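You operate a simulated robot arm through the tools that you are given. There is no shell and no other tool.

The job below is to be done with a simulated robot arm. You get a single attempt, and the scene is never put back.

JOB
Flush the murky rinse tank clear, then rinse the racked slides in it.
Fine: tap off again before the rack goes in; the rack ends on the drip tray. Set down upright: white upright rack.

It is judged by the outcome, as a careful person would: the job done as asked, and still so three seconds after it is handed in. It fails if anything else is knocked over, pushed out of place, dropped, spilled or broken.

ROBOT AND FRAMES
A 7-joint arm with a two-finger parallel gripper, fixed in place. Base frame: the origin is at the foot of the arm, x ahead of it, y to its left, z up; the work surface is at about z = 0.76. Units: m, rad, N and s.
Its first joint turns from -2.897 to 2.897 rad. Payload 1.57 kg.
The tool frame sits at the grasp point between the pads (the TCP): z along the fingers, y along the line on which they close. The tips reach 0.03 m beyond it. Largest opening 0.11 m; finger width 0.024, thickness 0.012; the body of the gripper, 0.048 by 0.112 m, starts 0.078 m behind the TCP.
Orientation is that of the tool frame in the base frame, as a unit quaternion [w, x, y, z]. With the fingers straight down and closing along the base's y, the tool's x points along the base's -x, its y along +y and its z along -z.

CONTROLS
- The arm moves only by the tool arm_command. Its argument "rows" is a list of rows, each a list of 7 numbers: the finger opening in m, from 0 to 0.11, then the shift along the tool's x, y, z in m, then the turn, a rotation vector about the tool's x, y, z in rad. In form: [[hand, dx, dy, dz, ax, ay, az], ...]. A call has 1 to 20 rows; each row shifts and turns the commanded pose from where the row before left it, along the tool's axes as they then stand. Each row takes 0.2 s and may step no farther than 0.05 m and 0.15 rad from the row before; otherwise, or with a gripper value out of range, the whole call is refused. Where a pose cannot be reached the arm comes as near as it can. A force on the tool above 40 N (or 10 N above the force at the start of the call, whichever is more), or a blocked arm, ends the call early, and 0.2 s more pass. Each finger travels about 0.108 m/s and halts on what it meets, pressing with about 32 N; the grip force reading is that of the motor and also rises with nothing between the fingers. The clock runs only during rows and for 0.2 s after the last one: add rows that do not move to give the fingers time. It gives the time, the measured TCP pose, the force on the tool (base axes), the opening and the grip force at its end, in the units of the frame above (readings bear some noise), with the torque about the TCP (base axes, N m) and any sound that the robot's microphone picked up, and new pictures: "views" is both (left out), scene, wrist or none.
- Cameras (640 x 400 px; columns grow to the right, rows downward): "scene" is fixed at [0.2178, 0.5005, 1.5362]; the picture's right is [-0.49, -0.87, 0.00], its down [-0.72, 0.41, -0.56] and it looks along [0.49, -0.28, -0.83] (base axes); focal length 289 px, centre (320, 200). "wrist" rides on the gripper at [0.07, 0.016, -0.141] in the tool frame; the picture's right is [-0.23, 0.97, 0.00], its down [-0.86, -0.20, -0.48] and it looks along [-0.47, -0.11, 0.88] (tool axes); focal length 222 px, centre (320, 200). There is no depth. A picture from a camera that has moved, and an enlarged one, comes with that camera's place and axes in the base frame and with its lens.
- move_column(by): slides the trunk up (or, below 0, down) by that many m; the arm rides with it, the base frame stays. It gives what a move gives, with no picture.
- close_up(camera, box): a new picture of the part [left, top, right, bottom] of that camera's present view, enlarged. The clock stands still meanwhile.
- finish_job(): hands the job in; it is judged then, once.

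Places have to be worked out from the pictures, the camera data and where the tool is seen. Open the gripper and draw the arm clear of the work before you hand the job in, unless the task says otherwise.

The tools are called by a JSON object that holds its "op" and its "data". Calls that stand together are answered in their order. arm_command: Moves the arm, as the interface text tells. Its arguments: {"type":"object","properties":{"rows":{"type":"array"},"views":{"type":"string","enum":["both","scene","wrist","none"]}},"required":["rows"]} The other tools are called the same way: move_column (by) slides the trunk up or down; close_up (camera, box) takes an enlarged picture of a part of a camera's view; finish_job () hands the job in.

At the start:

```text
clock: 0.0
tcp_pos: [0.6244, 0.3045, 1.1793]
orientation: [0.001, 0.001, 1.0, 0.0]
wrist_force: [0.0, 0.7, 0.2]
moment: [0.0, -0.01, 0.0]
finger_gap: 0.1098
grip_force: 0.0
trunk travel left (down, up): [-0.4, 0.21]
```

scene: 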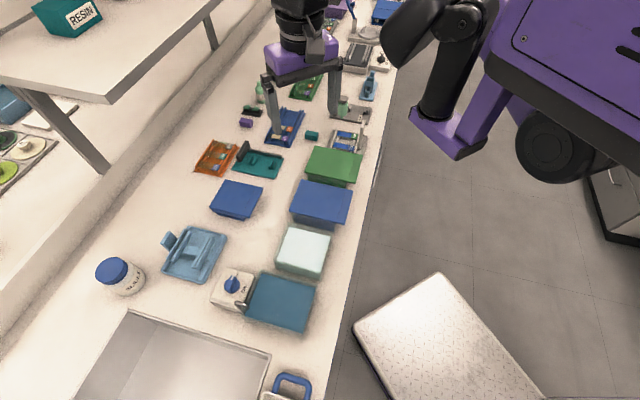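
wrist: 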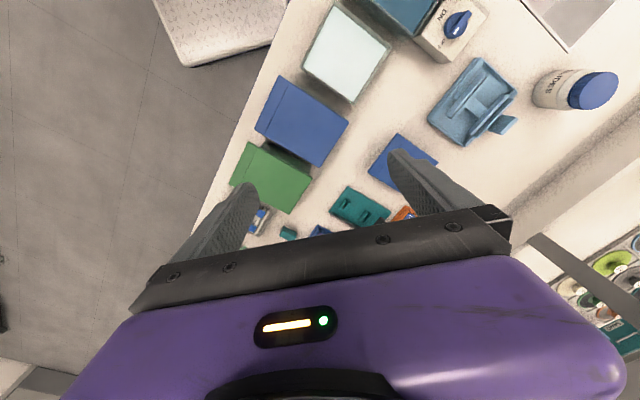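

The scene shows a bench with tanks, a valve box with a blue knob, a tray and other items. I'll enlarge several parts before moving.

{"op": "close_up", "data": {"camera": "scene", "box": [180, 200, 380, 340]}}

{"op": "close_up", "data": {"camera": "scene", "box": [60, 260, 340, 400]}}

{"op": "close_up", "data": {"camera": "scene", "box": [180, 60, 400, 220]}}

{"op": "close_up", "data": {"camera": "wrist", "box": [220, 0, 640, 250]}}

{"op": "close_up", "data": {"camera": "scene", "box": [300, 0, 420, 80]}}

```text
2.86 times, centred on (280, 270) of scene
camera zoom: at [0.2178, 0.5005, 1.5362], right [-0.49, -0.87, 0.0], down [-0.72, 0.41, -0.56], along [0.49, -0.28, -0.83], focal length 826 px, centre (434, 0)
```

zoom: 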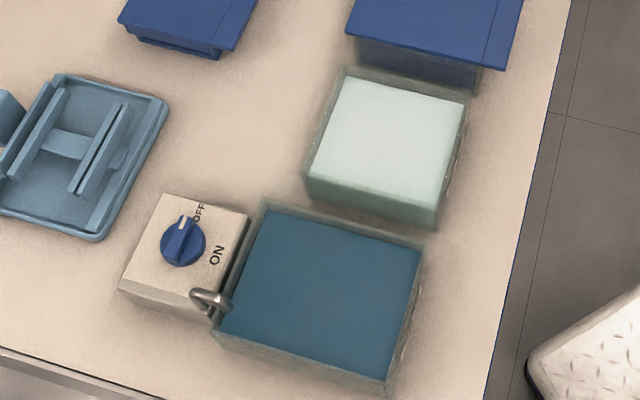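

```text
2.29 times, centred on (200, 330) of scene
camera zoom: at [0.2178, 0.5005, 1.5362], right [-0.49, -0.87, 0.0], down [-0.72, 0.41, -0.56], along [0.49, -0.28, -0.83], focal length 661 px, centre (594, -97)
```

zoom: 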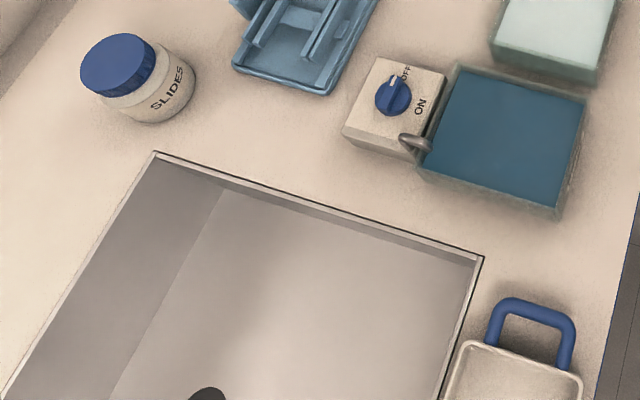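

```text
2.50 times, centred on (290, 140) of scene
camera zoom: at [0.2178, 0.5005, 1.5362], right [-0.49, -0.87, 0.0], down [-0.72, 0.41, -0.56], along [0.49, -0.28, -0.83], focal length 723 px, centre (395, 350)
```

zoom: 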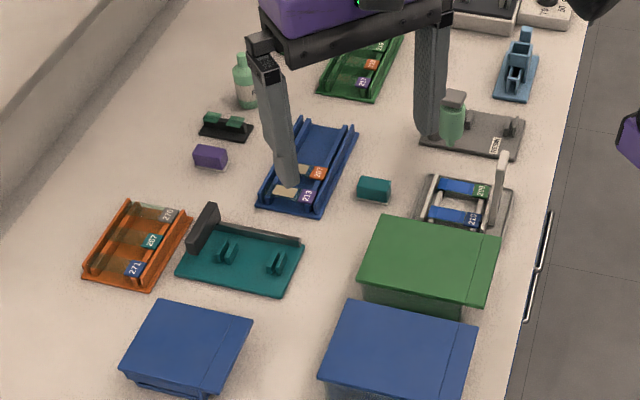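

```text
1.52 times, centred on (430, 125) of wrist
camera zoom: at [0.5539, 0.3206, 1.3213], right [0.23, 0.97, 0.0], down [0.85, -0.2, 0.48], along [0.47, -0.11, -0.88], focal length 338 px, centre (152, 314)
```

zoom: 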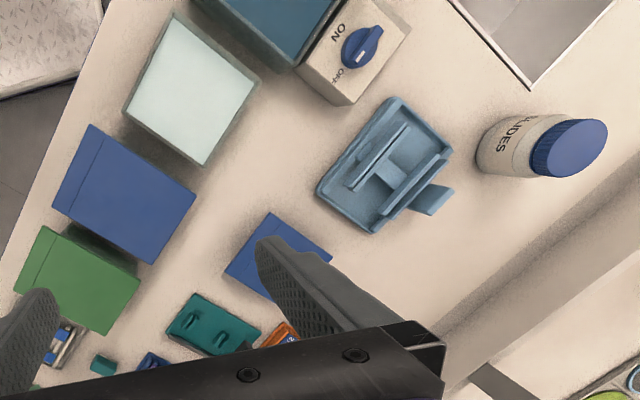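

```text
5.00 times, centred on (360, 40) of scene
camera zoom: at [0.2178, 0.5005, 1.5362], right [-0.49, -0.87, 0.0], down [-0.72, 0.41, -0.56], along [0.49, -0.28, -0.83], focal length 1446 px, centre (120, 1000)
```

zoom: 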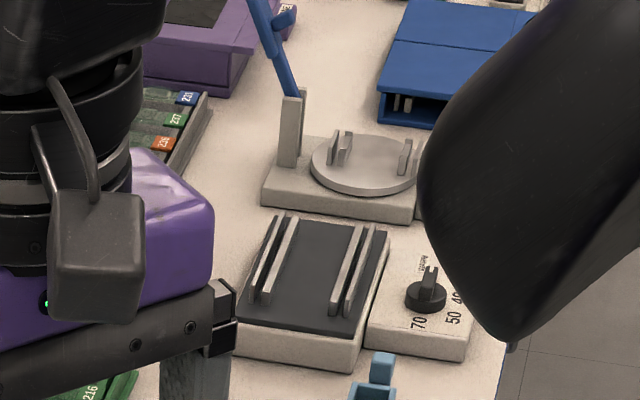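

I want to identify the rack of slides and the drip tray, so I'll enlarge those next.

{"op": "close_up", "data": {"camera": "scene", "box": [310, 90, 390, 140]}}

{"op": "close_up", "data": {"camera": "scene", "box": [310, 120, 390, 170]}}

{"op": "close_up", "data": {"camera": "scene", "box": [150, 210, 246, 290]}}

{"op": "close_up", "data": {"camera": "scene", "box": [220, 70, 340, 160]}}

{"op": "close_up", "data": {"camera": "wrist", "box": [220, 160, 440, 260]}}

```text
8.00 times, centred on (350, 115) of scene
camera zoom: at [0.2178, 0.5005, 1.5362], right [-0.49, -0.87, 0.0], down [-0.72, 0.41, -0.56], along [0.49, -0.28, -0.83], focal length 2314 px, centre (80, 880)
```

zoom: 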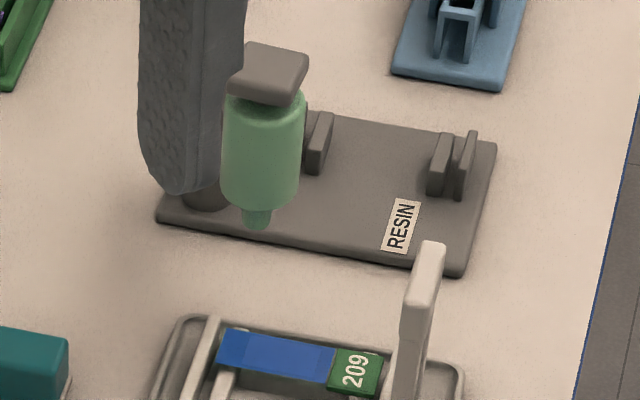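

```text
8.00 times, centred on (350, 145) of scene
camera zoom: at [0.2178, 0.5005, 1.5362], right [-0.49, -0.87, 0.0], down [-0.72, 0.41, -0.56], along [0.49, -0.28, -0.83], focal length 2314 px, centre (80, 640)
```

zoom: 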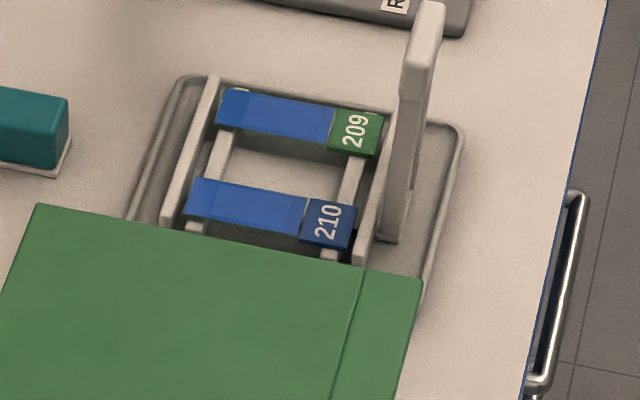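

```text
5.00 times, centred on (198, 250) of scene
camera zoom: at [0.2178, 0.5005, 1.5362], right [-0.49, -0.87, 0.0], down [-0.72, 0.41, -0.56], along [0.49, -0.28, -0.83], focal length 1446 px, centre (930, -50)
```

zoom: 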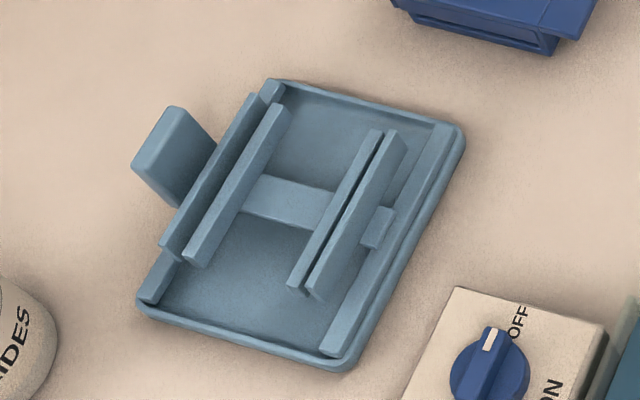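

```text
4.44 times, centred on (280, 115) of scene
camera zoom: at [0.2178, 0.5005, 1.5362], right [-0.49, -0.87, 0.0], down [-0.72, 0.41, -0.56], along [0.49, -0.28, -0.83], focal length 1285 px, centre (498, 578)
```

zoom: 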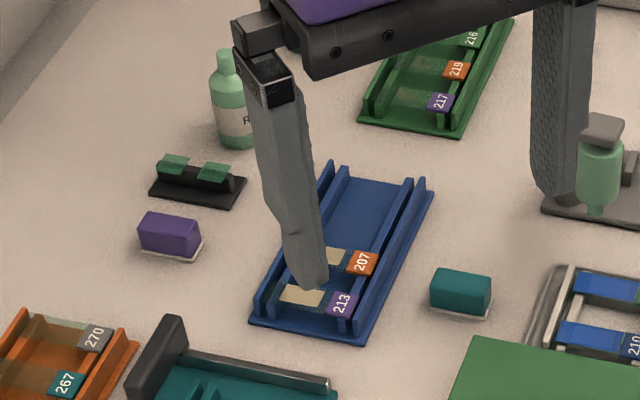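

```text
2.91 times, centred on (330, 210) of wrist
camera zoom: at [0.5539, 0.3206, 1.3213], right [0.23, 0.97, 0.0], down [0.85, -0.2, 0.48], along [0.47, -0.11, -0.88], focal length 646 px, centre (291, 171)
```

zoom: 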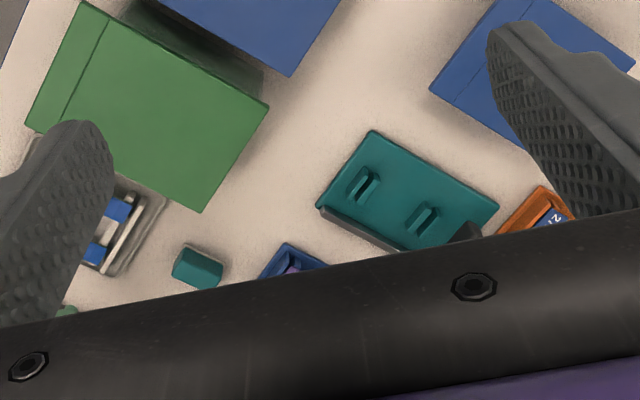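

The rack holding blue slides 209 and 210 has an upright handle and is around (0.855, 0.02); it seems to stand on a rimmed grey tray. The tap box is around (0.53, 0.57), and the teal tank around (0.43, 0.49). I'll move the wrist camera sideways at the same height to see the rack area.

{"op": "arm_command", "data": {"rows": [[0.11, 0, -0.045, 0, 0, 0, 0], [0.11, 0, -0.045, 0, 0, 0, 0], [0.11, 0, -0.045, 0, 0, 0, 0], [0.11, 0, -0.045, 0, 0, 0, 0], [0.11, 0, -0.045, 0, 0, 0, 0], [0.11, 0, 0, 0, 0, 0, 0]], "views": "both"}}

```text
clock: 1.4
tcp_pos: [0.6217, 0.0783, 1.1788]
orientation: [-0.001, 0.001, 1.0, 0.0]
wrist_force: [-0.4, 0.3, -0.6]
moment: [-0.01, 0.0, -0.01]
finger_gap: 0.1101
grip_force: 0.0
trunk travel left (down, up): [-0.4, 0.21]
camera wrist: at [0.5524, 0.0954, 1.3209], right [0.23, 0.97, 0.0], down [0.85, -0.2, 0.48], along [0.47, -0.11, -0.88], focal length 222 px, centre (320, 200)
```

scene: 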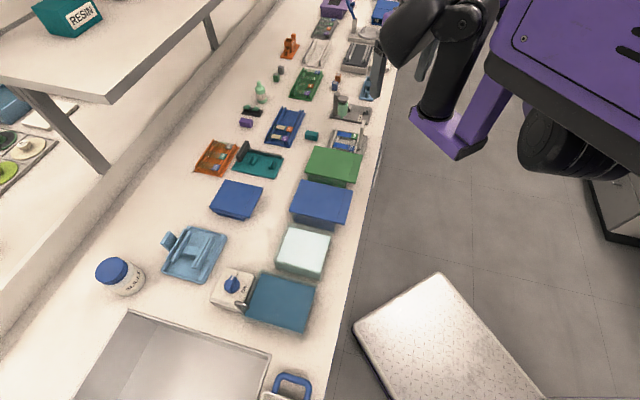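
wrist: 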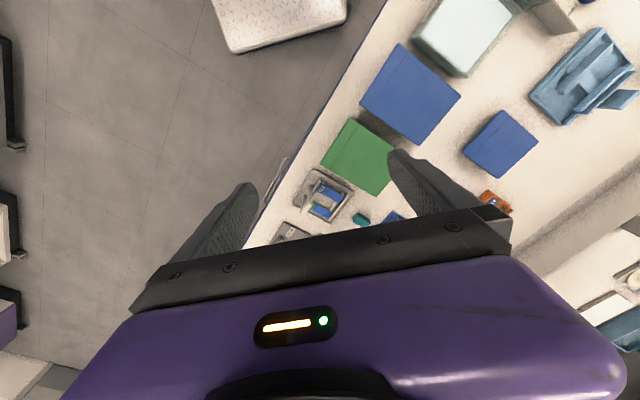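

The gripper is no longer blocking the scene camera, and the rack sits near the centre of the wrist view. I'll enlarge both views of it, plus the far end of the bench.

{"op": "close_up", "data": {"camera": "wrist", "box": [270, 150, 390, 230]}}

{"op": "close_up", "data": {"camera": "scene", "box": [200, 60, 400, 190]}}

{"op": "close_up", "data": {"camera": "scene", "box": [260, 0, 420, 100]}}

{"op": "close_up", "data": {"camera": "scene", "box": [310, 110, 390, 160]}}

{"op": "close_up", "data": {"camera": "wrist", "box": [400, 0, 640, 150]}}

```text
5.00 times, centred on (330, 190) of wrist
camera zoom: at [0.5524, 0.0954, 1.3209], right [0.23, 0.97, 0.0], down [0.85, -0.2, 0.48], along [0.47, -0.11, -0.88], focal length 1111 px, centre (270, 250)
```

zoom: 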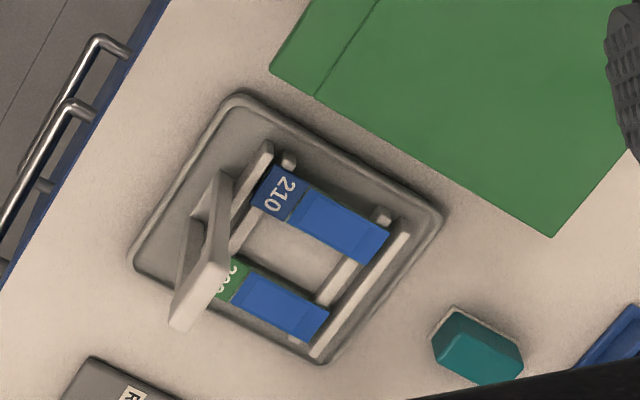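

```text
3.08 times, centred on (300, 125) of scene
camera zoom: at [0.2178, 0.5005, 1.5362], right [-0.49, -0.87, 0.0], down [-0.72, 0.41, -0.56], along [0.49, -0.28, -0.83], focal length 890 px, centre (382, 431)
```

zoom: 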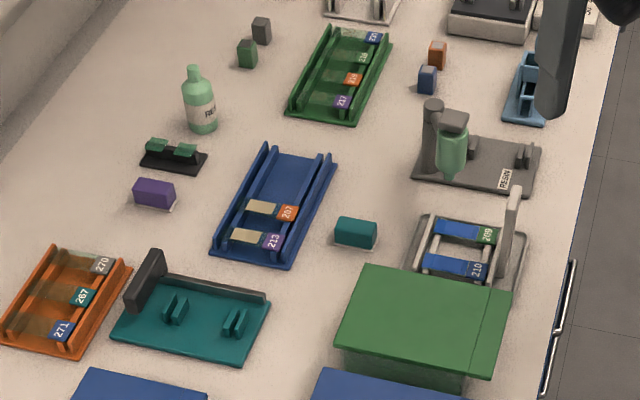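

```text
4.00 times, centred on (340, 50) of scene
camera zoom: at [0.2178, 0.5005, 1.5362], right [-0.49, -0.87, 0.0], down [-0.72, 0.41, -0.56], along [0.49, -0.28, -0.83], focal length 1157 px, centre (240, 800)
```

zoom: 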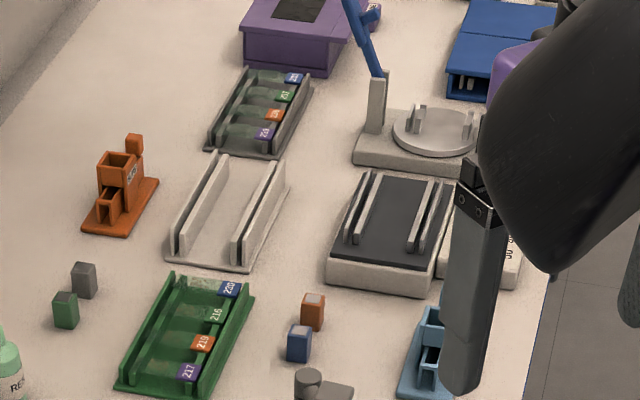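

```text
8.00 times, centred on (350, 135) of scene
camera zoom: at [0.2178, 0.5005, 1.5362], right [-0.49, -0.87, 0.0], down [-0.72, 0.41, -0.56], along [0.49, -0.28, -0.83], focal length 2314 px, centre (80, 720)
```

zoom: 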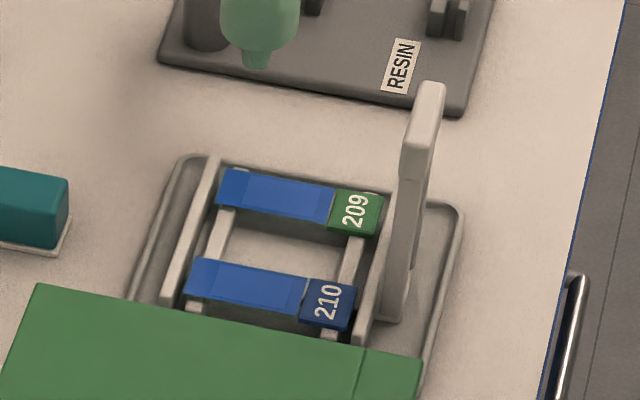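

```text
2.67 times, centred on (520, 75) of wrist
camera zoom: at [0.5524, 0.0954, 1.3209], right [0.23, 0.97, 0.0], down [0.85, -0.2, 0.48], along [0.47, -0.11, -0.88], focal length 592 px, centre (-213, 533)
```

zoom: 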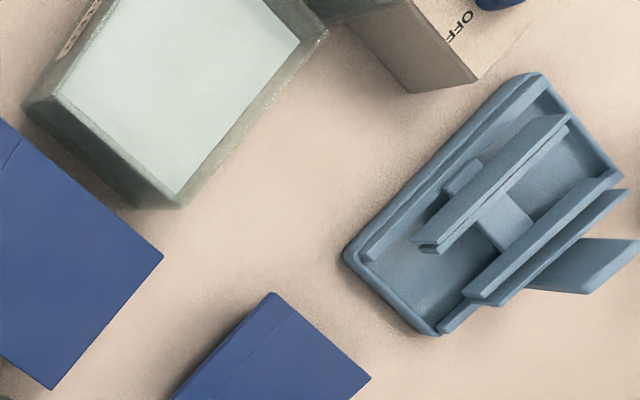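

The pale tank appears to have text on one side. I'll zoom in on it and on the lidded tanks for labels, and re-check the rack's tray.

{"op": "close_up", "data": {"camera": "wrist", "box": [400, 0, 500, 70]}}

{"op": "close_up", "data": {"camera": "wrist", "box": [300, 30, 480, 200]}}

{"op": "close_up", "data": {"camera": "scene", "box": [270, 160, 370, 230]}}

{"op": "close_up", "data": {"camera": "scene", "box": [250, 340, 350, 400]}}

```text
5.71 times, centred on (450, 35) of wrist
camera zoom: at [0.5524, 0.0954, 1.3209], right [0.23, 0.97, 0.0], down [0.85, -0.2, 0.48], along [0.47, -0.11, -0.88], focal length 1269 px, centre (-423, 1143)
```

zoom: 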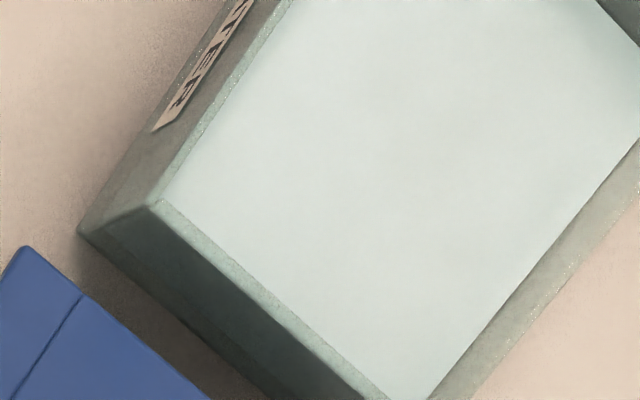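

```text
2.35 times, centred on (390, 115) of wrist
camera zoom: at [0.5524, 0.0954, 1.3209], right [0.23, 0.97, 0.0], down [0.85, -0.2, 0.48], along [0.47, -0.11, -0.88], focal length 523 px, centre (155, 400)
```

zoom: 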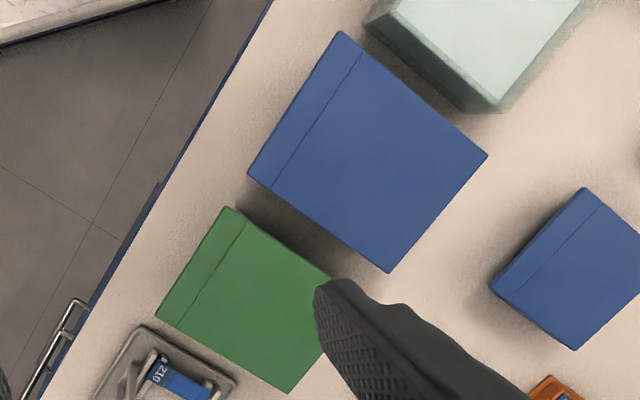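

```text
5.71 times, centred on (320, 195) of scene
camera zoom: at [0.2178, 0.5005, 1.5362], right [-0.49, -0.87, 0.0], down [-0.72, 0.41, -0.56], along [0.49, -0.28, -0.83], focal length 1653 px, centre (320, 229)
```

zoom: 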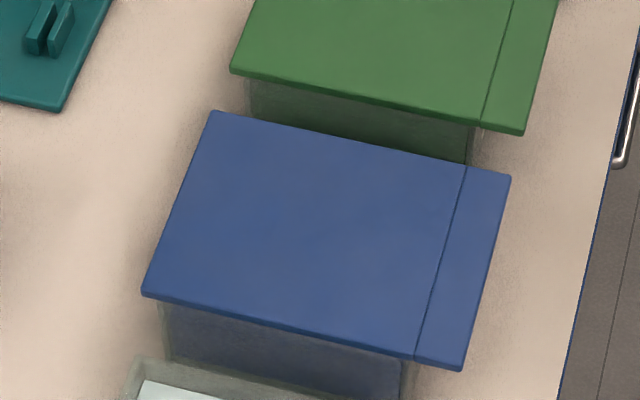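

```text
6.40 times, centred on (300, 370) of scene
camera zoom: at [0.2178, 0.5005, 1.5362], right [-0.49, -0.87, 0.0], down [-0.72, 0.41, -0.56], along [0.49, -0.28, -0.83], focal length 1851 px, centre (448, -888)
```

zoom: 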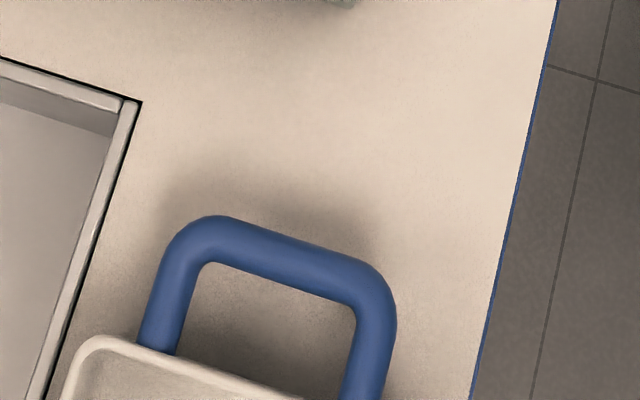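

The pale tank's label ends in "...TER", and labels face the robot side. I'll yaw the tool about 43° to line up with the bench, then slide along toward the teal tank and tap to read labels there.

{"op": "arm_command", "data": {"rows": [[0.11, 0, 0, 0, 0, 0, -0.149], [0.11, 0, 0, 0, 0, 0, -0.149], [0.11, 0, 0, 0, 0, 0, -0.149], [0.11, 0, 0, 0, 0, 0, -0.149], [0.11, 0, 0, 0, 0, 0, -0.147], [0.11, 0, 0.044, 0, 0, 0, 0], [0.11, 0, 0.044, 0, 0, 0, 0], [0.11, 0, 0.044, 0, 0, 0, 0], [0.11, 0, 0.044, 0, 0, 0, 0], [0.11, 0, 0.044, 0, 0, 0, 0], [0.11, 0, 0.044, 0, 0, 0, 0], [0.11, 0, 0.044, 0, 0, 0, 0], [0.11, 0, 0, 0, 0, 0, 0]], "views": "both"}}

```text
clock: 3.5
tcp_pos: [0.5298, 0.2098, 1.1804]
orientation: [-0.009, -0.327, 0.945, 0.004]
wrist_force: [1.0, 0.2, 0.2]
moment: [0.02, 0.04, 0.0]
finger_gap: 0.11
grip_force: 0.2
trunk travel left (down, up): [-0.4, 0.21]
stopped in row 10: the force on the tool passed its limit at 257 N (the readings are from after the stop); the commanded pose is now the measured one
camera wrist: at [0.4676, 0.1795, 1.3248], right [-0.42, 0.91, 0.01], down [0.81, 0.37, 0.46], along [0.41, 0.2, -0.89], focal length 222 px, centre (320, 200)
```

scene: 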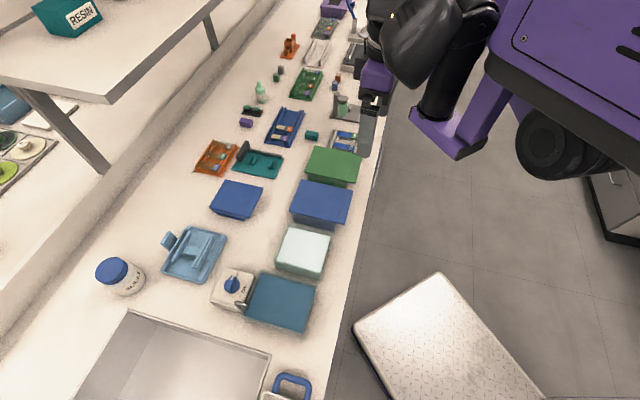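
wrist: 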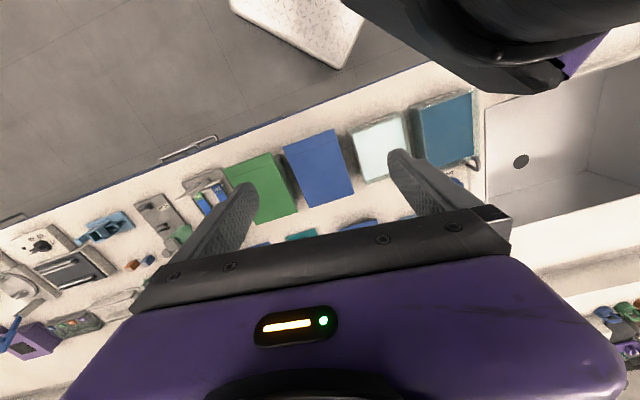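

The stop came from the gripper brushing the robot's own upper arm when it pulled in too close (radius ~0.57); no objects were touched. I'll back outward along the bench normal first, then slide left.

{"op": "arm_command", "data": {"rows": [[0.11, -0.04, 0, 0, 0, 0, 0], [0.11, -0.04, 0, 0, 0, 0, 0], [0.11, -0.04, 0, 0, 0, 0, 0], [0.11, 0, 0.04, 0, 0, 0, -0.04], [0.11, 0, 0.04, 0, 0, 0, -0.04], [0.11, 0, 0.04, 0, 0, 0, 0], [0.11, 0, 0.03, 0, 0, 0, 0], [0.11, 0, 0, 0, 0, 0, 0]], "views": "wrist"}}

```text
clock: 3.8
tcp_pos: [0.5382, 0.2149, 1.1807]
orientation: [-0.008, -0.34, 0.941, 0.001]
wrist_force: [-13.9, -17.4, -26.8]
moment: [3.49, -4.11, 0.77]
finger_gap: 0.11
grip_force: 0.1
trunk travel left (down, up): [-0.4, 0.21]
stopped in row 1: the force on the tool passed its limit at 111 N (the readings are from after the stop); the commanded pose is now the measured one
camera wrist: at [0.4758, 0.1848, 1.3236], right [-0.45, 0.89, 0.0], down [0.79, 0.39, 0.47], along [0.42, 0.21, -0.88], focal length 222 px, centre (320, 200)
```

wrist: 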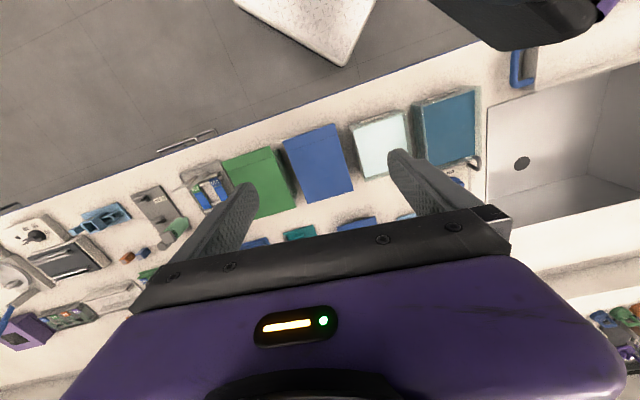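

It is easing off the contact with its own arm. I'll continue outward in smaller steps.

{"op": "arm_command", "data": {"rows": [[0.11, -0.015, 0, 0, 0, 0, 0], [0.11, -0.02, 0, 0, 0, 0, 0], [0.11, -0.03, 0, 0, 0, 0, 0], [0.11, -0.03, 0, 0, 0, 0, 0], [0.11, -0.02, 0, 0, 0, 0, 0], [0.11, 0, 0, 0, 0, 0, 0]], "views": "both"}}

```text
clock: 4.1
tcp_pos: [0.5402, 0.2143, 1.1798]
orientation: [-0.007, -0.342, 0.939, -0.002]
wrist_force: [-12.9, -19.9, -20.7]
moment: [3.94, -3.63, 1.05]
finger_gap: 0.1101
grip_force: 0.1
trunk travel left (down, up): [-0.4, 0.21]
stopped in row 1: the force on the tool passed its limit at 64 N (the readings are from after the stop); the commanded pose is now the measured one
camera wrist: at [0.4773, 0.1836, 1.3234], right [-0.45, 0.89, 0.0], down [0.79, 0.4, 0.47], along [0.42, 0.21, -0.89], focal length 222 px, centre (320, 200)
```

scene: 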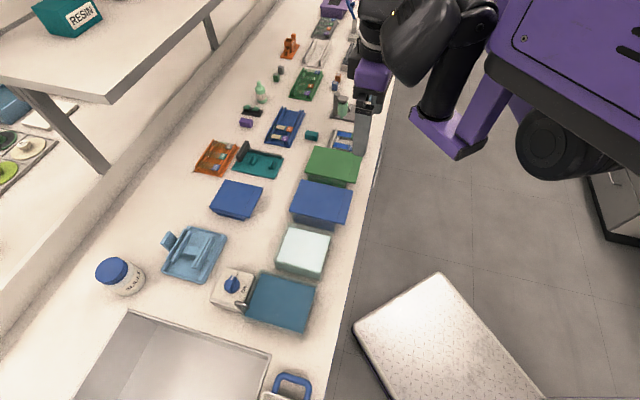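
wrist: 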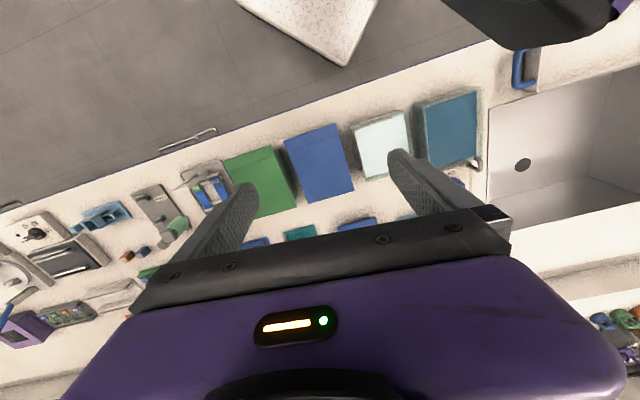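

The contact reading puts the touch point on the camera housing, with the force pushing it down, inward and slightly toward tool −y. I'll retreat that way, down and back along the path I came.

{"op": "arm_command", "data": {"rows": [[0.11, 0.003, -0.006, 0.008, 0, 0, 0], [0.11, 0, -0.01, 0.01, 0, 0, 0], [0.11, 0, -0.015, 0.015, 0, 0, 0], [0.11, 0, 0, 0, 0, 0, 0]], "views": "both"}}

```text
clock: 4.4
tcp_pos: [0.5405, 0.2127, 1.1793]
orientation: [-0.008, -0.342, 0.94, -0.001]
wrist_force: [-7.0, -20.7, -16.2]
moment: [4.14, -2.27, 1.25]
finger_gap: 0.1101
grip_force: 0.1
trunk travel left (down, up): [-0.4, 0.21]
stopped in row 1: the force on the tool passed its limit at 53 N (the readings are from after the stop); the commanded pose is now the measured one
camera wrist: at [0.4784, 0.1813, 1.323], right [-0.45, 0.89, 0.0], down [0.79, 0.4, 0.46], along [0.41, 0.21, -0.89], focal length 222 px, centre (320, 200)
```

scene: 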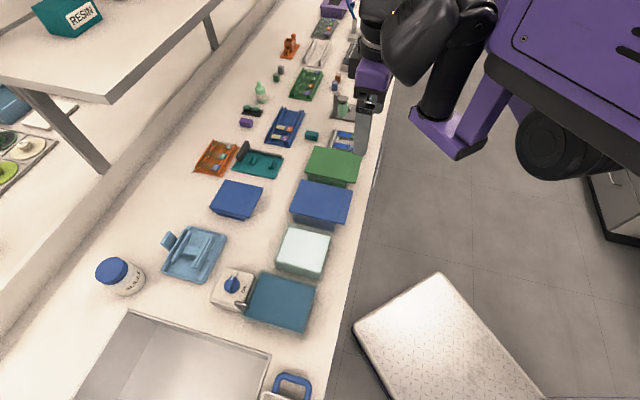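
wrist: 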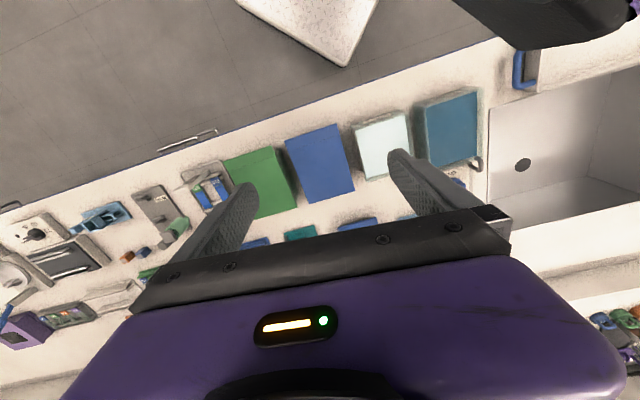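

The force is falling slightly. I'll hold for one row to see the resting force, and enlarge the scene view of the arm to find what is touching.

{"op": "arm_command", "data": {"rows": [[0.11, 0, 0, 0, 0, 0, 0]], "views": "none"}}

{"op": "close_up", "data": {"camera": "scene", "box": [330, 0, 530, 170]}}

{"op": "close_up", "data": {"camera": "wrist", "box": [400, 0, 640, 130]}}

```text
clock: 4.7
tcp_pos: [0.5416, 0.2106, 1.1788]
orientation: [-0.008, -0.342, 0.94, -0.002]
wrist_force: [-10.5, -16.8, -18.6]
moment: [3.39, -2.85, 0.96]
finger_gap: 0.1101
grip_force: 0.1
trunk travel left (down, up): [-0.4, 0.21]
stopped in row 1: the force on the tool passed its limit at 43 N (the readings are from after the stop); the commanded pose is now the measured one
```

```text
2.35 times, centred on (430, 85) of scene
camera zoom: at [0.2178, 0.5005, 1.5362], right [-0.49, -0.87, 0.0], down [-0.72, 0.41, -0.56], along [0.49, -0.28, -0.83], focal length 680 px, centre (61, 471)
```

zoom: 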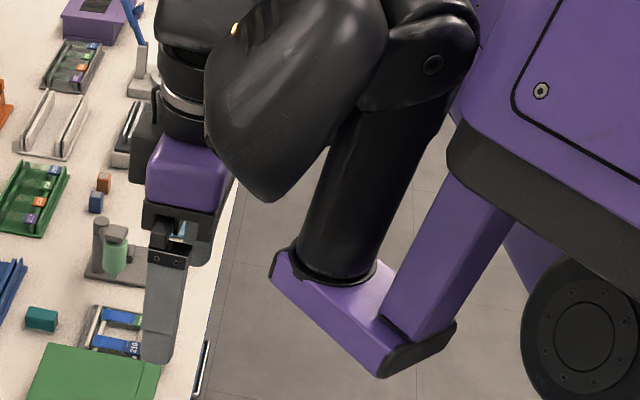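

```text
2.67 times, centred on (520, 65) of wrist
camera zoom: at [0.4794, 0.1794, 1.3229], right [-0.45, 0.89, 0.0], down [0.79, 0.4, 0.46], along [0.41, 0.21, -0.89], focal length 592 px, centre (-213, 560)
```

zoom: 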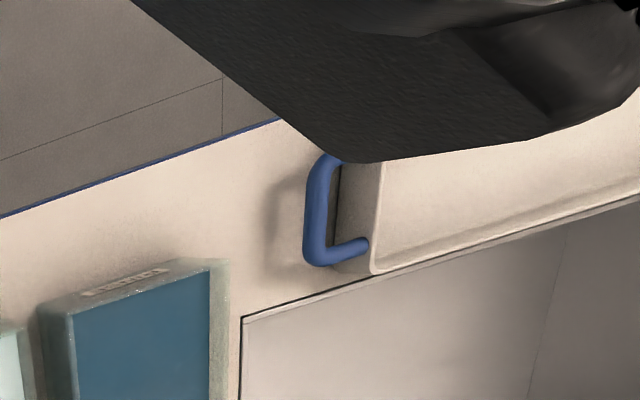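

Holding, the tool drifts toward tool −y, so the black forearm link lies on its +y side. I'll move straight along −y in gentle steps.

{"op": "arm_command", "data": {"rows": [[0.11, -0.002, -0.008, 0, 0, 0, 0], [0.11, -0.002, -0.01, 0, 0, 0, 0], [0.11, -0.002, -0.012, 0, 0, 0, 0], [0.11, -0.005, -0.015, 0, 0, 0, 0], [0.11, 0, 0, 0, 0, 0, 0]], "views": "none"}}

```text
clock: 5.0
tcp_pos: [0.5428, 0.2083, 1.1786]
orientation: [-0.008, -0.343, 0.939, -0.002]
wrist_force: [-7.4, -17.4, -16.7]
moment: [3.25, -2.31, 0.93]
finger_gap: 0.1098
grip_force: 0.1
trunk travel left (down, up): [-0.4, 0.21]
stopped in row 1: the force on the tool passed its limit at 50 N (the readings are from after the stop); the commanded pose is now the measured one
```

The force keeps falling as it drifts out. I'll repeat with finer steps.

{"op": "arm_command", "data": {"rows": [[0.11, 0, -0.003, 0, 0, 0, 0], [0.11, 0, -0.003, 0, 0, 0, 0], [0.11, 0, -0.004, 0, 0, 0, 0], [0.11, 0, -0.006, 0, 0, 0, 0], [0.11, 0, -0.01, 0, 0, 0, 0], [0.11, 0, -0.015, 0, 0, 0, 0]], "views": "none"}}

```text
clock: 5.4
tcp_pos: [0.5451, 0.2063, 1.1785]
orientation: [-0.007, -0.339, 0.941, -0.002]
wrist_force: [4.8, -2.7, -0.3]
moment: [0.58, 0.74, 0.36]
finger_gap: 0.1104
grip_force: 0.0
trunk travel left (down, up): [-0.4, 0.21]
stopped in row 1: the force on the tool passed its limit at 47 N (the readings are from after the stop); the commanded pose is now the measured one
```

The contact has nearly gone (about 5 N). I'll keep easing away, now outward and −y.

{"op": "arm_command", "data": {"rows": [[0.11, -0.003, -0.004, 0, 0, 0, 0], [0.11, -0.005, -0.006, 0, 0, 0, 0], [0.11, -0.01, -0.01, 0, 0, 0, 0], [0.11, -0.015, -0.015, 0, 0, 0, 0], [0.11, -0.02, -0.01, 0, 0, 0, 0], [0.11, -0.02, 0, 0, 0, 0, 0], [0.11, 0, 0, 0, 0, 0, 0]], "views": "both"}}

```text
clock: 6.2
tcp_pos: [0.5696, 0.1994, 1.18]
orientation: [-0.009, -0.355, 0.935, -0.005]
wrist_force: [13.0, -78.1, 17.4]
moment: [10.72, 3.25, 6.31]
finger_gap: 0.11
grip_force: 0.0
trunk travel left (down, up): [-0.4, 0.21]
stopped in row 4: the force on the tool passed its limit at 71 N (the readings are from after the stop); the commanded pose is now the measured one
camera wrist: at [0.5075, 0.1678, 1.3245], right [-0.47, 0.88, -0.01], down [0.78, 0.42, 0.46], along [0.41, 0.21, -0.89], focal length 222 px, centre (320, 200)
```

scene: 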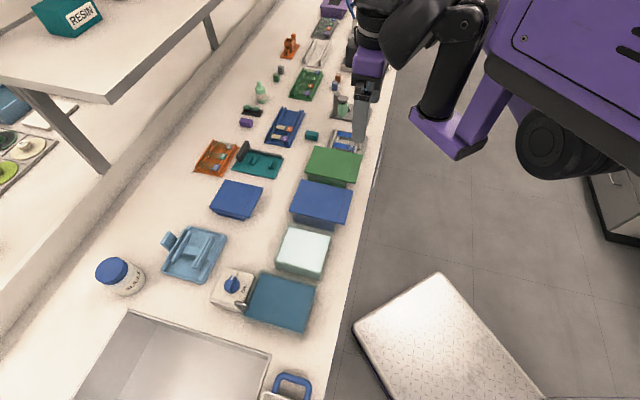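
wrist: 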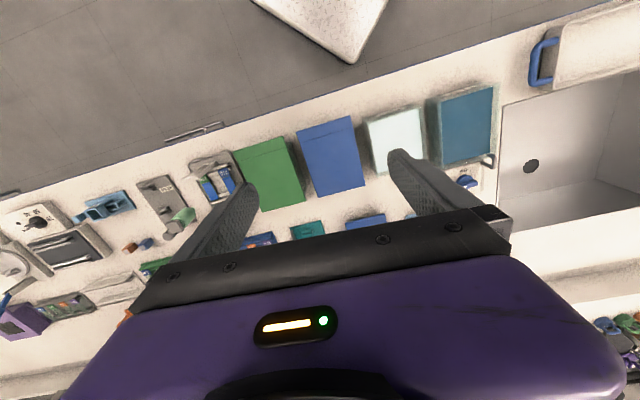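

Contact is again at the camera housing, now pushing toward base −y. I'll yield that way in small steps.

{"op": "arm_command", "data": {"rows": [[0.11, 0.003, -0.006, 0, 0, 0, 0], [0.11, 0.003, -0.006, 0, 0, 0, 0], [0.11, 0, -0.01, 0, 0, 0, 0], [0.11, 0, -0.015, 0, 0, 0, 0], [0.11, 0, 0, 0, 0, 0, 0]], "views": "none"}}

```text
clock: 7.4
tcp_pos: [0.5889, 0.1709, 1.1798]
orientation: [-0.008, -0.349, 0.937, -0.002]
wrist_force: [0.3, -0.4, -0.5]
moment: [0.0, -0.01, -0.01]
finger_gap: 0.1099
grip_force: 0.0
trunk travel left (down, up): [-0.4, 0.21]
```

It is free now with no force. I'll first extend to a larger radius (~0.70), then slide left keeping that radius.

{"op": "arm_command", "data": {"rows": [[0.11, -0.03, -0.026, 0, 0, 0, 0], [0.11, -0.03, -0.026, 0, 0, 0, 0], [0.11, -0.025, -0.013, 0, 0, 0, 0], [0.11, -0.01, 0.04, 0, 0, 0, 0], [0.11, -0.01, 0.04, 0, 0, 0, 0], [0.11, -0.01, 0.04, 0, 0, 0, 0], [0.11, -0.01, 0.04, 0, 0, 0, 0], [0.11, -0.01, 0.04, 0, 0, 0, 0], [0.11, -0.01, 0.04, 0, 0, 0, 0], [0.11, 0, 0.03, 0, 0, 0, 0], [0.11, 0, 0, 0, 0, 0, 0]], "views": "both"}}

```text
clock: 9.8
tcp_pos: [0.5631, 0.4231, 1.1797]
orientation: [-0.009, -0.348, 0.937, -0.003]
wrist_force: [-0.2, 0.4, 0.8]
moment: [0.02, 0.0, 0.0]
finger_gap: 0.1099
grip_force: 0.0
trunk travel left (down, up): [-0.4, 0.21]
camera wrist: at [0.5019, 0.3914, 1.3232], right [-0.47, 0.89, 0.0], down [0.78, 0.41, 0.46], along [0.41, 0.21, -0.89], focal length 222 px, centre (320, 200)
```

scene: 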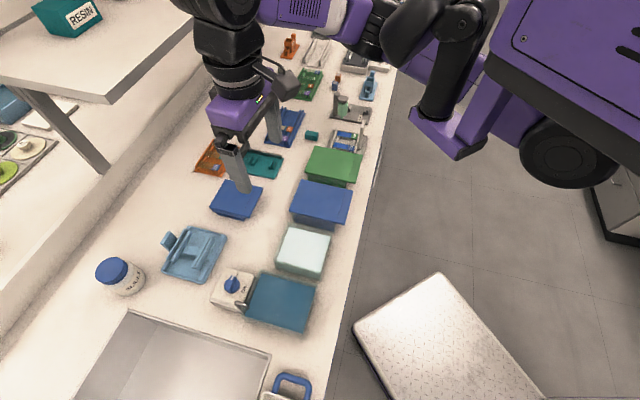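
wrist: 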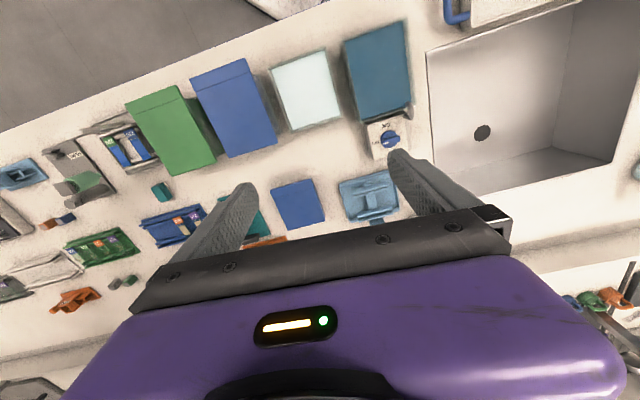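

I'm clear now with a good overhead view. I'll enlarge the tap, the teal tank and the light-blue tray.

{"op": "close_up", "data": {"camera": "wrist", "box": [260, 10, 440, 130]}}

{"op": "close_up", "data": {"camera": "wrist", "box": [325, 100, 435, 230]}}

{"op": "close_up", "data": {"camera": "wrist", "box": [60, 80, 280, 230]}}

```text
3.33 times, centred on (350, 70) of wrist
camera zoom: at [0.5019, 0.3914, 1.3232], right [-0.47, 0.89, 0.0], down [0.78, 0.41, 0.46], along [0.41, 0.21, -0.89], focal length 740 px, centre (220, 633)
```

zoom: 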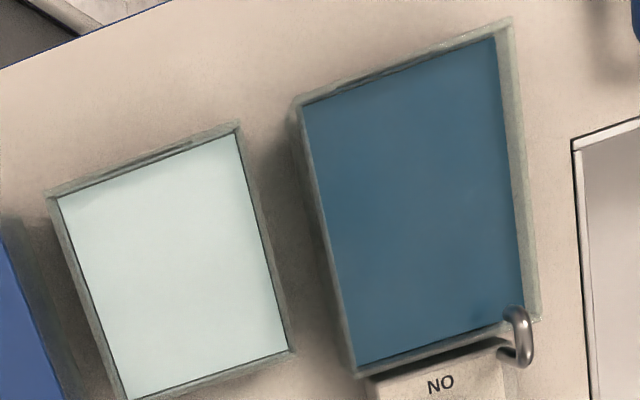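

```text
3.08 times, centred on (380, 165) of wrist
camera zoom: at [0.5019, 0.3914, 1.3232], right [-0.47, 0.89, 0.0], down [0.78, 0.41, 0.46], along [0.41, 0.21, -0.89], focal length 684 px, centre (135, 308)
```

zoom: 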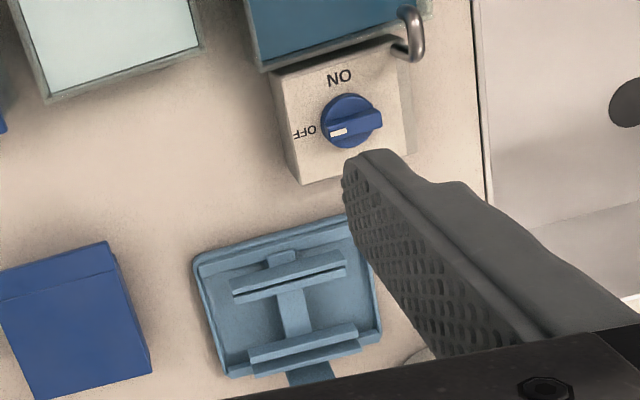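

```text
2.67 times, centred on (170, 155) of wrist
camera zoom: at [0.5019, 0.3914, 1.3232], right [-0.47, 0.89, 0.0], down [0.78, 0.41, 0.46], along [0.41, 0.21, -0.89], focal length 592 px, centre (720, 320)
```

zoom: 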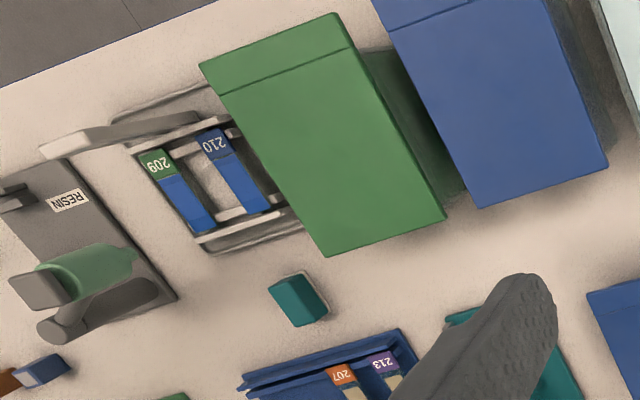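

The tap dial points at OFF now, with ON toward the tank side, a quarter turn away. I'll drop closer over the light-blue tray and tap to see whether that tray holds a rack or is the drip tray.

{"op": "arm_command", "data": {"rows": [[0.11, -0.025, 0.018, 0.03, 0, 0, 0], [0.11, -0.025, 0.018, 0.03, 0, 0, 0], [0.11, -0.025, 0.018, 0.03, 0, 0, 0], [0.11, -0.025, 0.018, 0.03, 0, 0, 0], [0.11, -0.024, 0.015, 0.03, 0, 0, 0], [0.11, 0, 0, 0.03, 0, 0, 0], [0.11, 0, 0, 0, 0, 0, 0]], "views": "both"}}

```text
clock: 11.4
tcp_pos: [0.5997, 0.5663, 0.997]
orientation: [-0.009, -0.349, 0.937, -0.002]
wrist_force: [0.0, 0.3, -0.6]
moment: [0.0, 0.04, 0.05]
finger_gap: 0.1103
grip_force: 0.1
trunk travel left (down, up): [-0.4, 0.21]
camera wrist: at [0.5382, 0.5342, 1.1419], right [-0.47, 0.89, 0.0], down [0.78, 0.41, 0.46], along [0.41, 0.21, -0.89], focal length 222 px, centre (320, 200)
```

scene: 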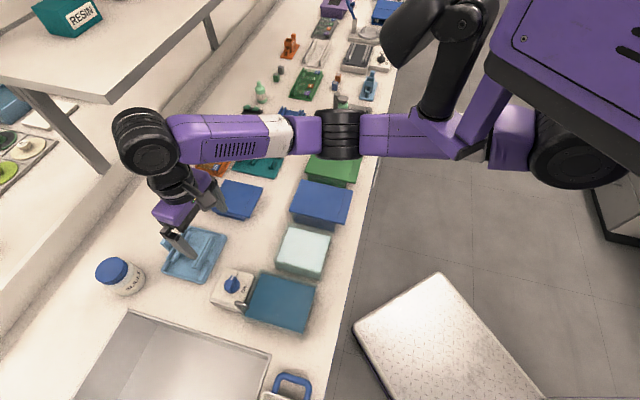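
wrist: 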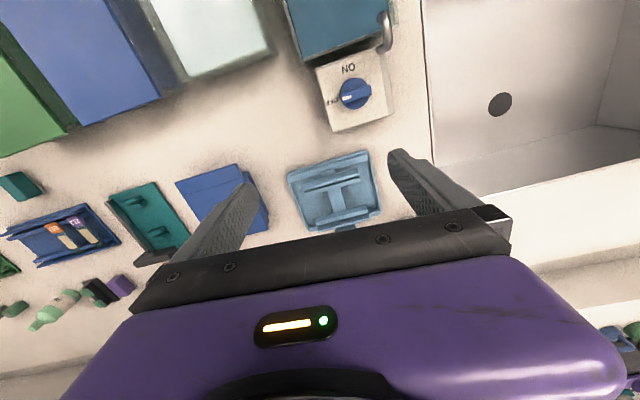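

{"op": "close_up", "data": {"camera": "wrist", "box": [275, 140, 405, 240]}}

{"op": "close_up", "data": {"camera": "wrist", "box": [280, 0, 440, 140]}}

{"op": "close_up", "data": {"camera": "scene", "box": [140, 200, 260, 320]}}

```text
4.00 times, centred on (340, 190) of wrist
camera zoom: at [0.5382, 0.5342, 1.1419], right [-0.47, 0.89, 0.0], down [0.78, 0.41, 0.46], along [0.41, 0.21, -0.89], focal length 888 px, centre (240, 240)
```

zoom: 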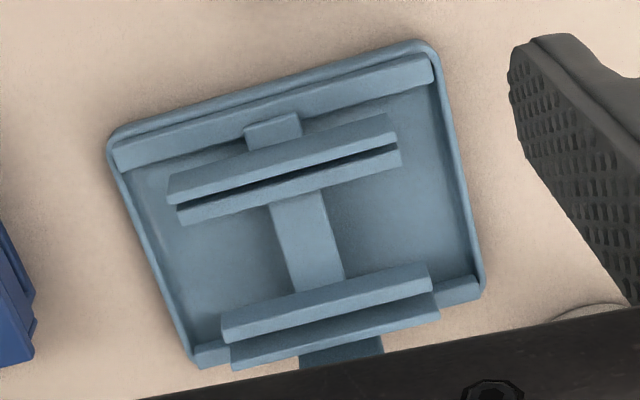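

```text
2.86 times, centred on (360, 70) of wrist
camera zoom: at [0.5382, 0.5342, 1.1419], right [-0.47, 0.89, 0.0], down [0.78, 0.41, 0.46], along [0.41, 0.21, -0.89], focal length 635 px, centre (206, 571)
```

zoom: 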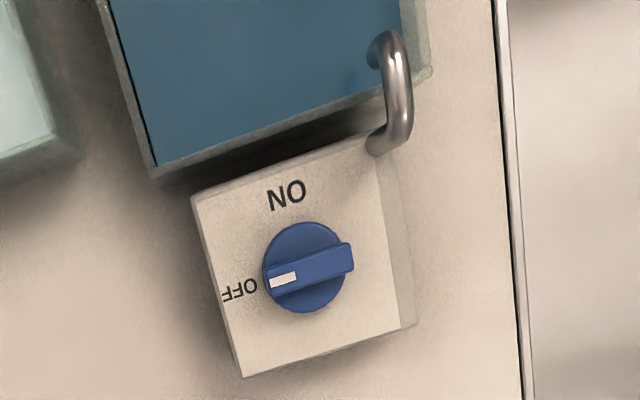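

```text
3.33 times, centred on (200, 260) of scene
camera zoom: at [0.2178, 0.5005, 1.5362], right [-0.49, -0.87, 0.0], down [-0.72, 0.41, -0.56], along [0.49, -0.28, -0.83], focal length 964 px, centre (720, 0)
```

zoom: 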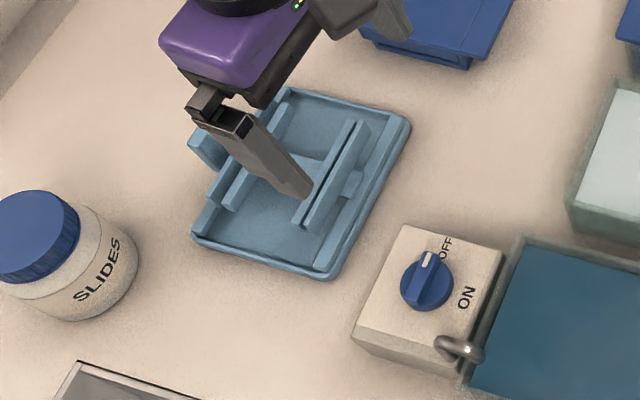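

The light-blue unit is a tray with its own bridge-type holder. There is also a pale rimmed object with a blue handle beside the sink. I'll rise, shift left and tilt the camera to see what it is before deciding which one is the drip tray.

{"op": "arm_command", "data": {"rows": [[0.11, 0, 0, -0.045, 0, 0, 0], [0.11, 0, 0, -0.045, 0, 0, 0], [0.11, 0, 0.02, -0.045, 0, 0, 0], [0.11, 0.02, 0.03, 0, 0, 0, 0], [0.11, 0.02, 0.03, 0, 0, 0, 0], [0.11, 0.02, 0.03, 0, 0, 0, 0], [0.11, 0, 0, 0, 0, 0.14, 0], [0.11, 0, 0, 0, 0, 0.14, 0], [0.11, 0, 0, 0, 0, 0.14, 0], [0.11, 0, 0, 0, 0, 0, 0]], "views": "both"}}

```text
clock: 12.9
tcp_pos: [0.5826, 0.5698, 1.1121]
orientation: [-0.03, -0.271, 0.962, -0.01]
wrist_force: [-0.1, 0.0, -0.5]
moment: [-0.02, -0.03, -0.02]
finger_gap: 0.1101
grip_force: 0.2
trunk travel left (down, up): [-0.4, 0.21]
stopped in row 7: the arm was blocked; the commanded pose is now the measured one
camera wrist: at [0.5211, 0.553, 1.2591], right [-0.31, 0.95, -0.02], down [0.86, 0.29, 0.43], along [0.41, 0.12, -0.9], focal length 222 px, centre (320, 200)
```

scene: 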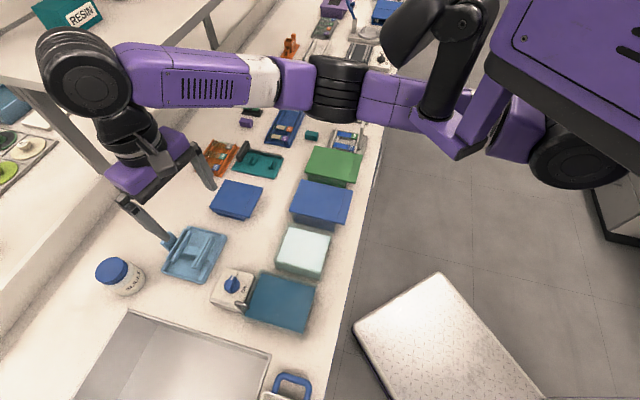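
wrist: 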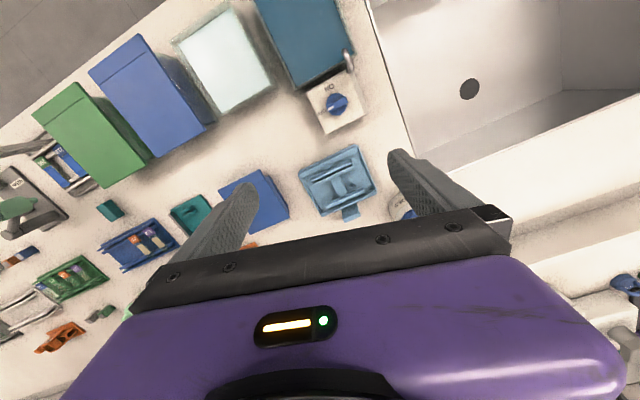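

The upward reach got blocked (likely a joint limit; no force was read). I'll undo the tilt, come down to z≈1.0 and pull in moderately to view the sink-side object.

{"op": "arm_command", "data": {"rows": [[0.11, 0, 0, 0.02, 0, -0.063, -0.1], [0.11, 0, 0, 0.03, 0, 0, -0.04], [0.11, 0, 0, 0.03, 0, 0, 0], [0.11, 0, 0, 0.03, 0, 0, 0], [0.11, 0.03, 0.01, 0, 0, 0, 0], [0.11, 0.03, 0.01, 0, 0, 0, 0], [0.11, 0.03, 0.01, 0, 0, 0, 0], [0.11, 0.03, 0.01, 0, 0, 0, 0], [0.11, 0.02, 0, 0, 0, 0, 0], [0.11, 0, 0, 0, 0, 0, 0]], "views": "both"}}

```text
clock: 15.1
tcp_pos: [0.448, 0.5114, 1.0019]
orientation: [0.002, -0.339, 0.941, 0.0]
wrist_force: [1.2, -0.4, -0.6]
moment: [-0.03, 0.01, -0.04]
finger_gap: 0.1101
grip_force: 0.1
trunk travel left (down, up): [-0.4, 0.21]
camera wrist: at [0.384, 0.4799, 1.145], right [-0.45, 0.9, 0.0], down [0.78, 0.39, 0.48], along [0.43, 0.22, -0.88], focal length 222 px, centre (320, 200)
```

scene: 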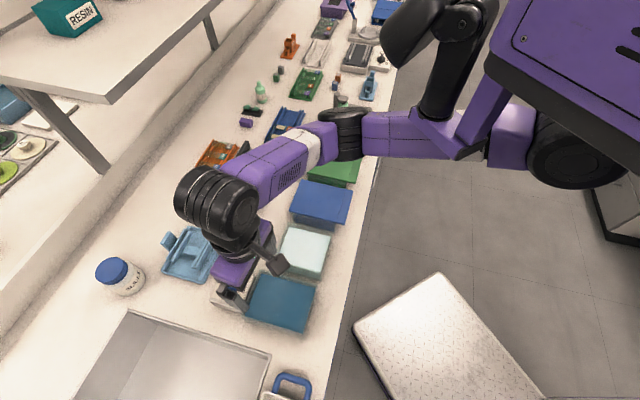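
wrist: 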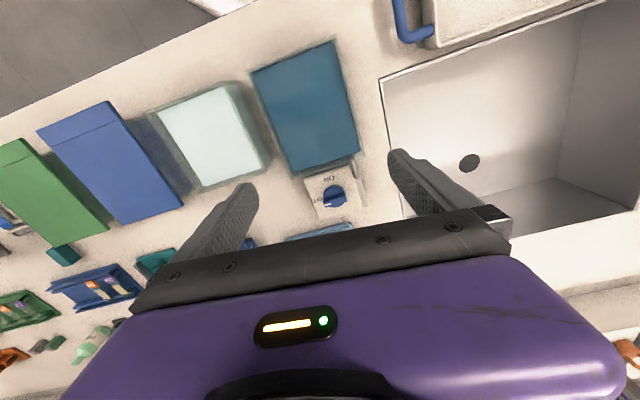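

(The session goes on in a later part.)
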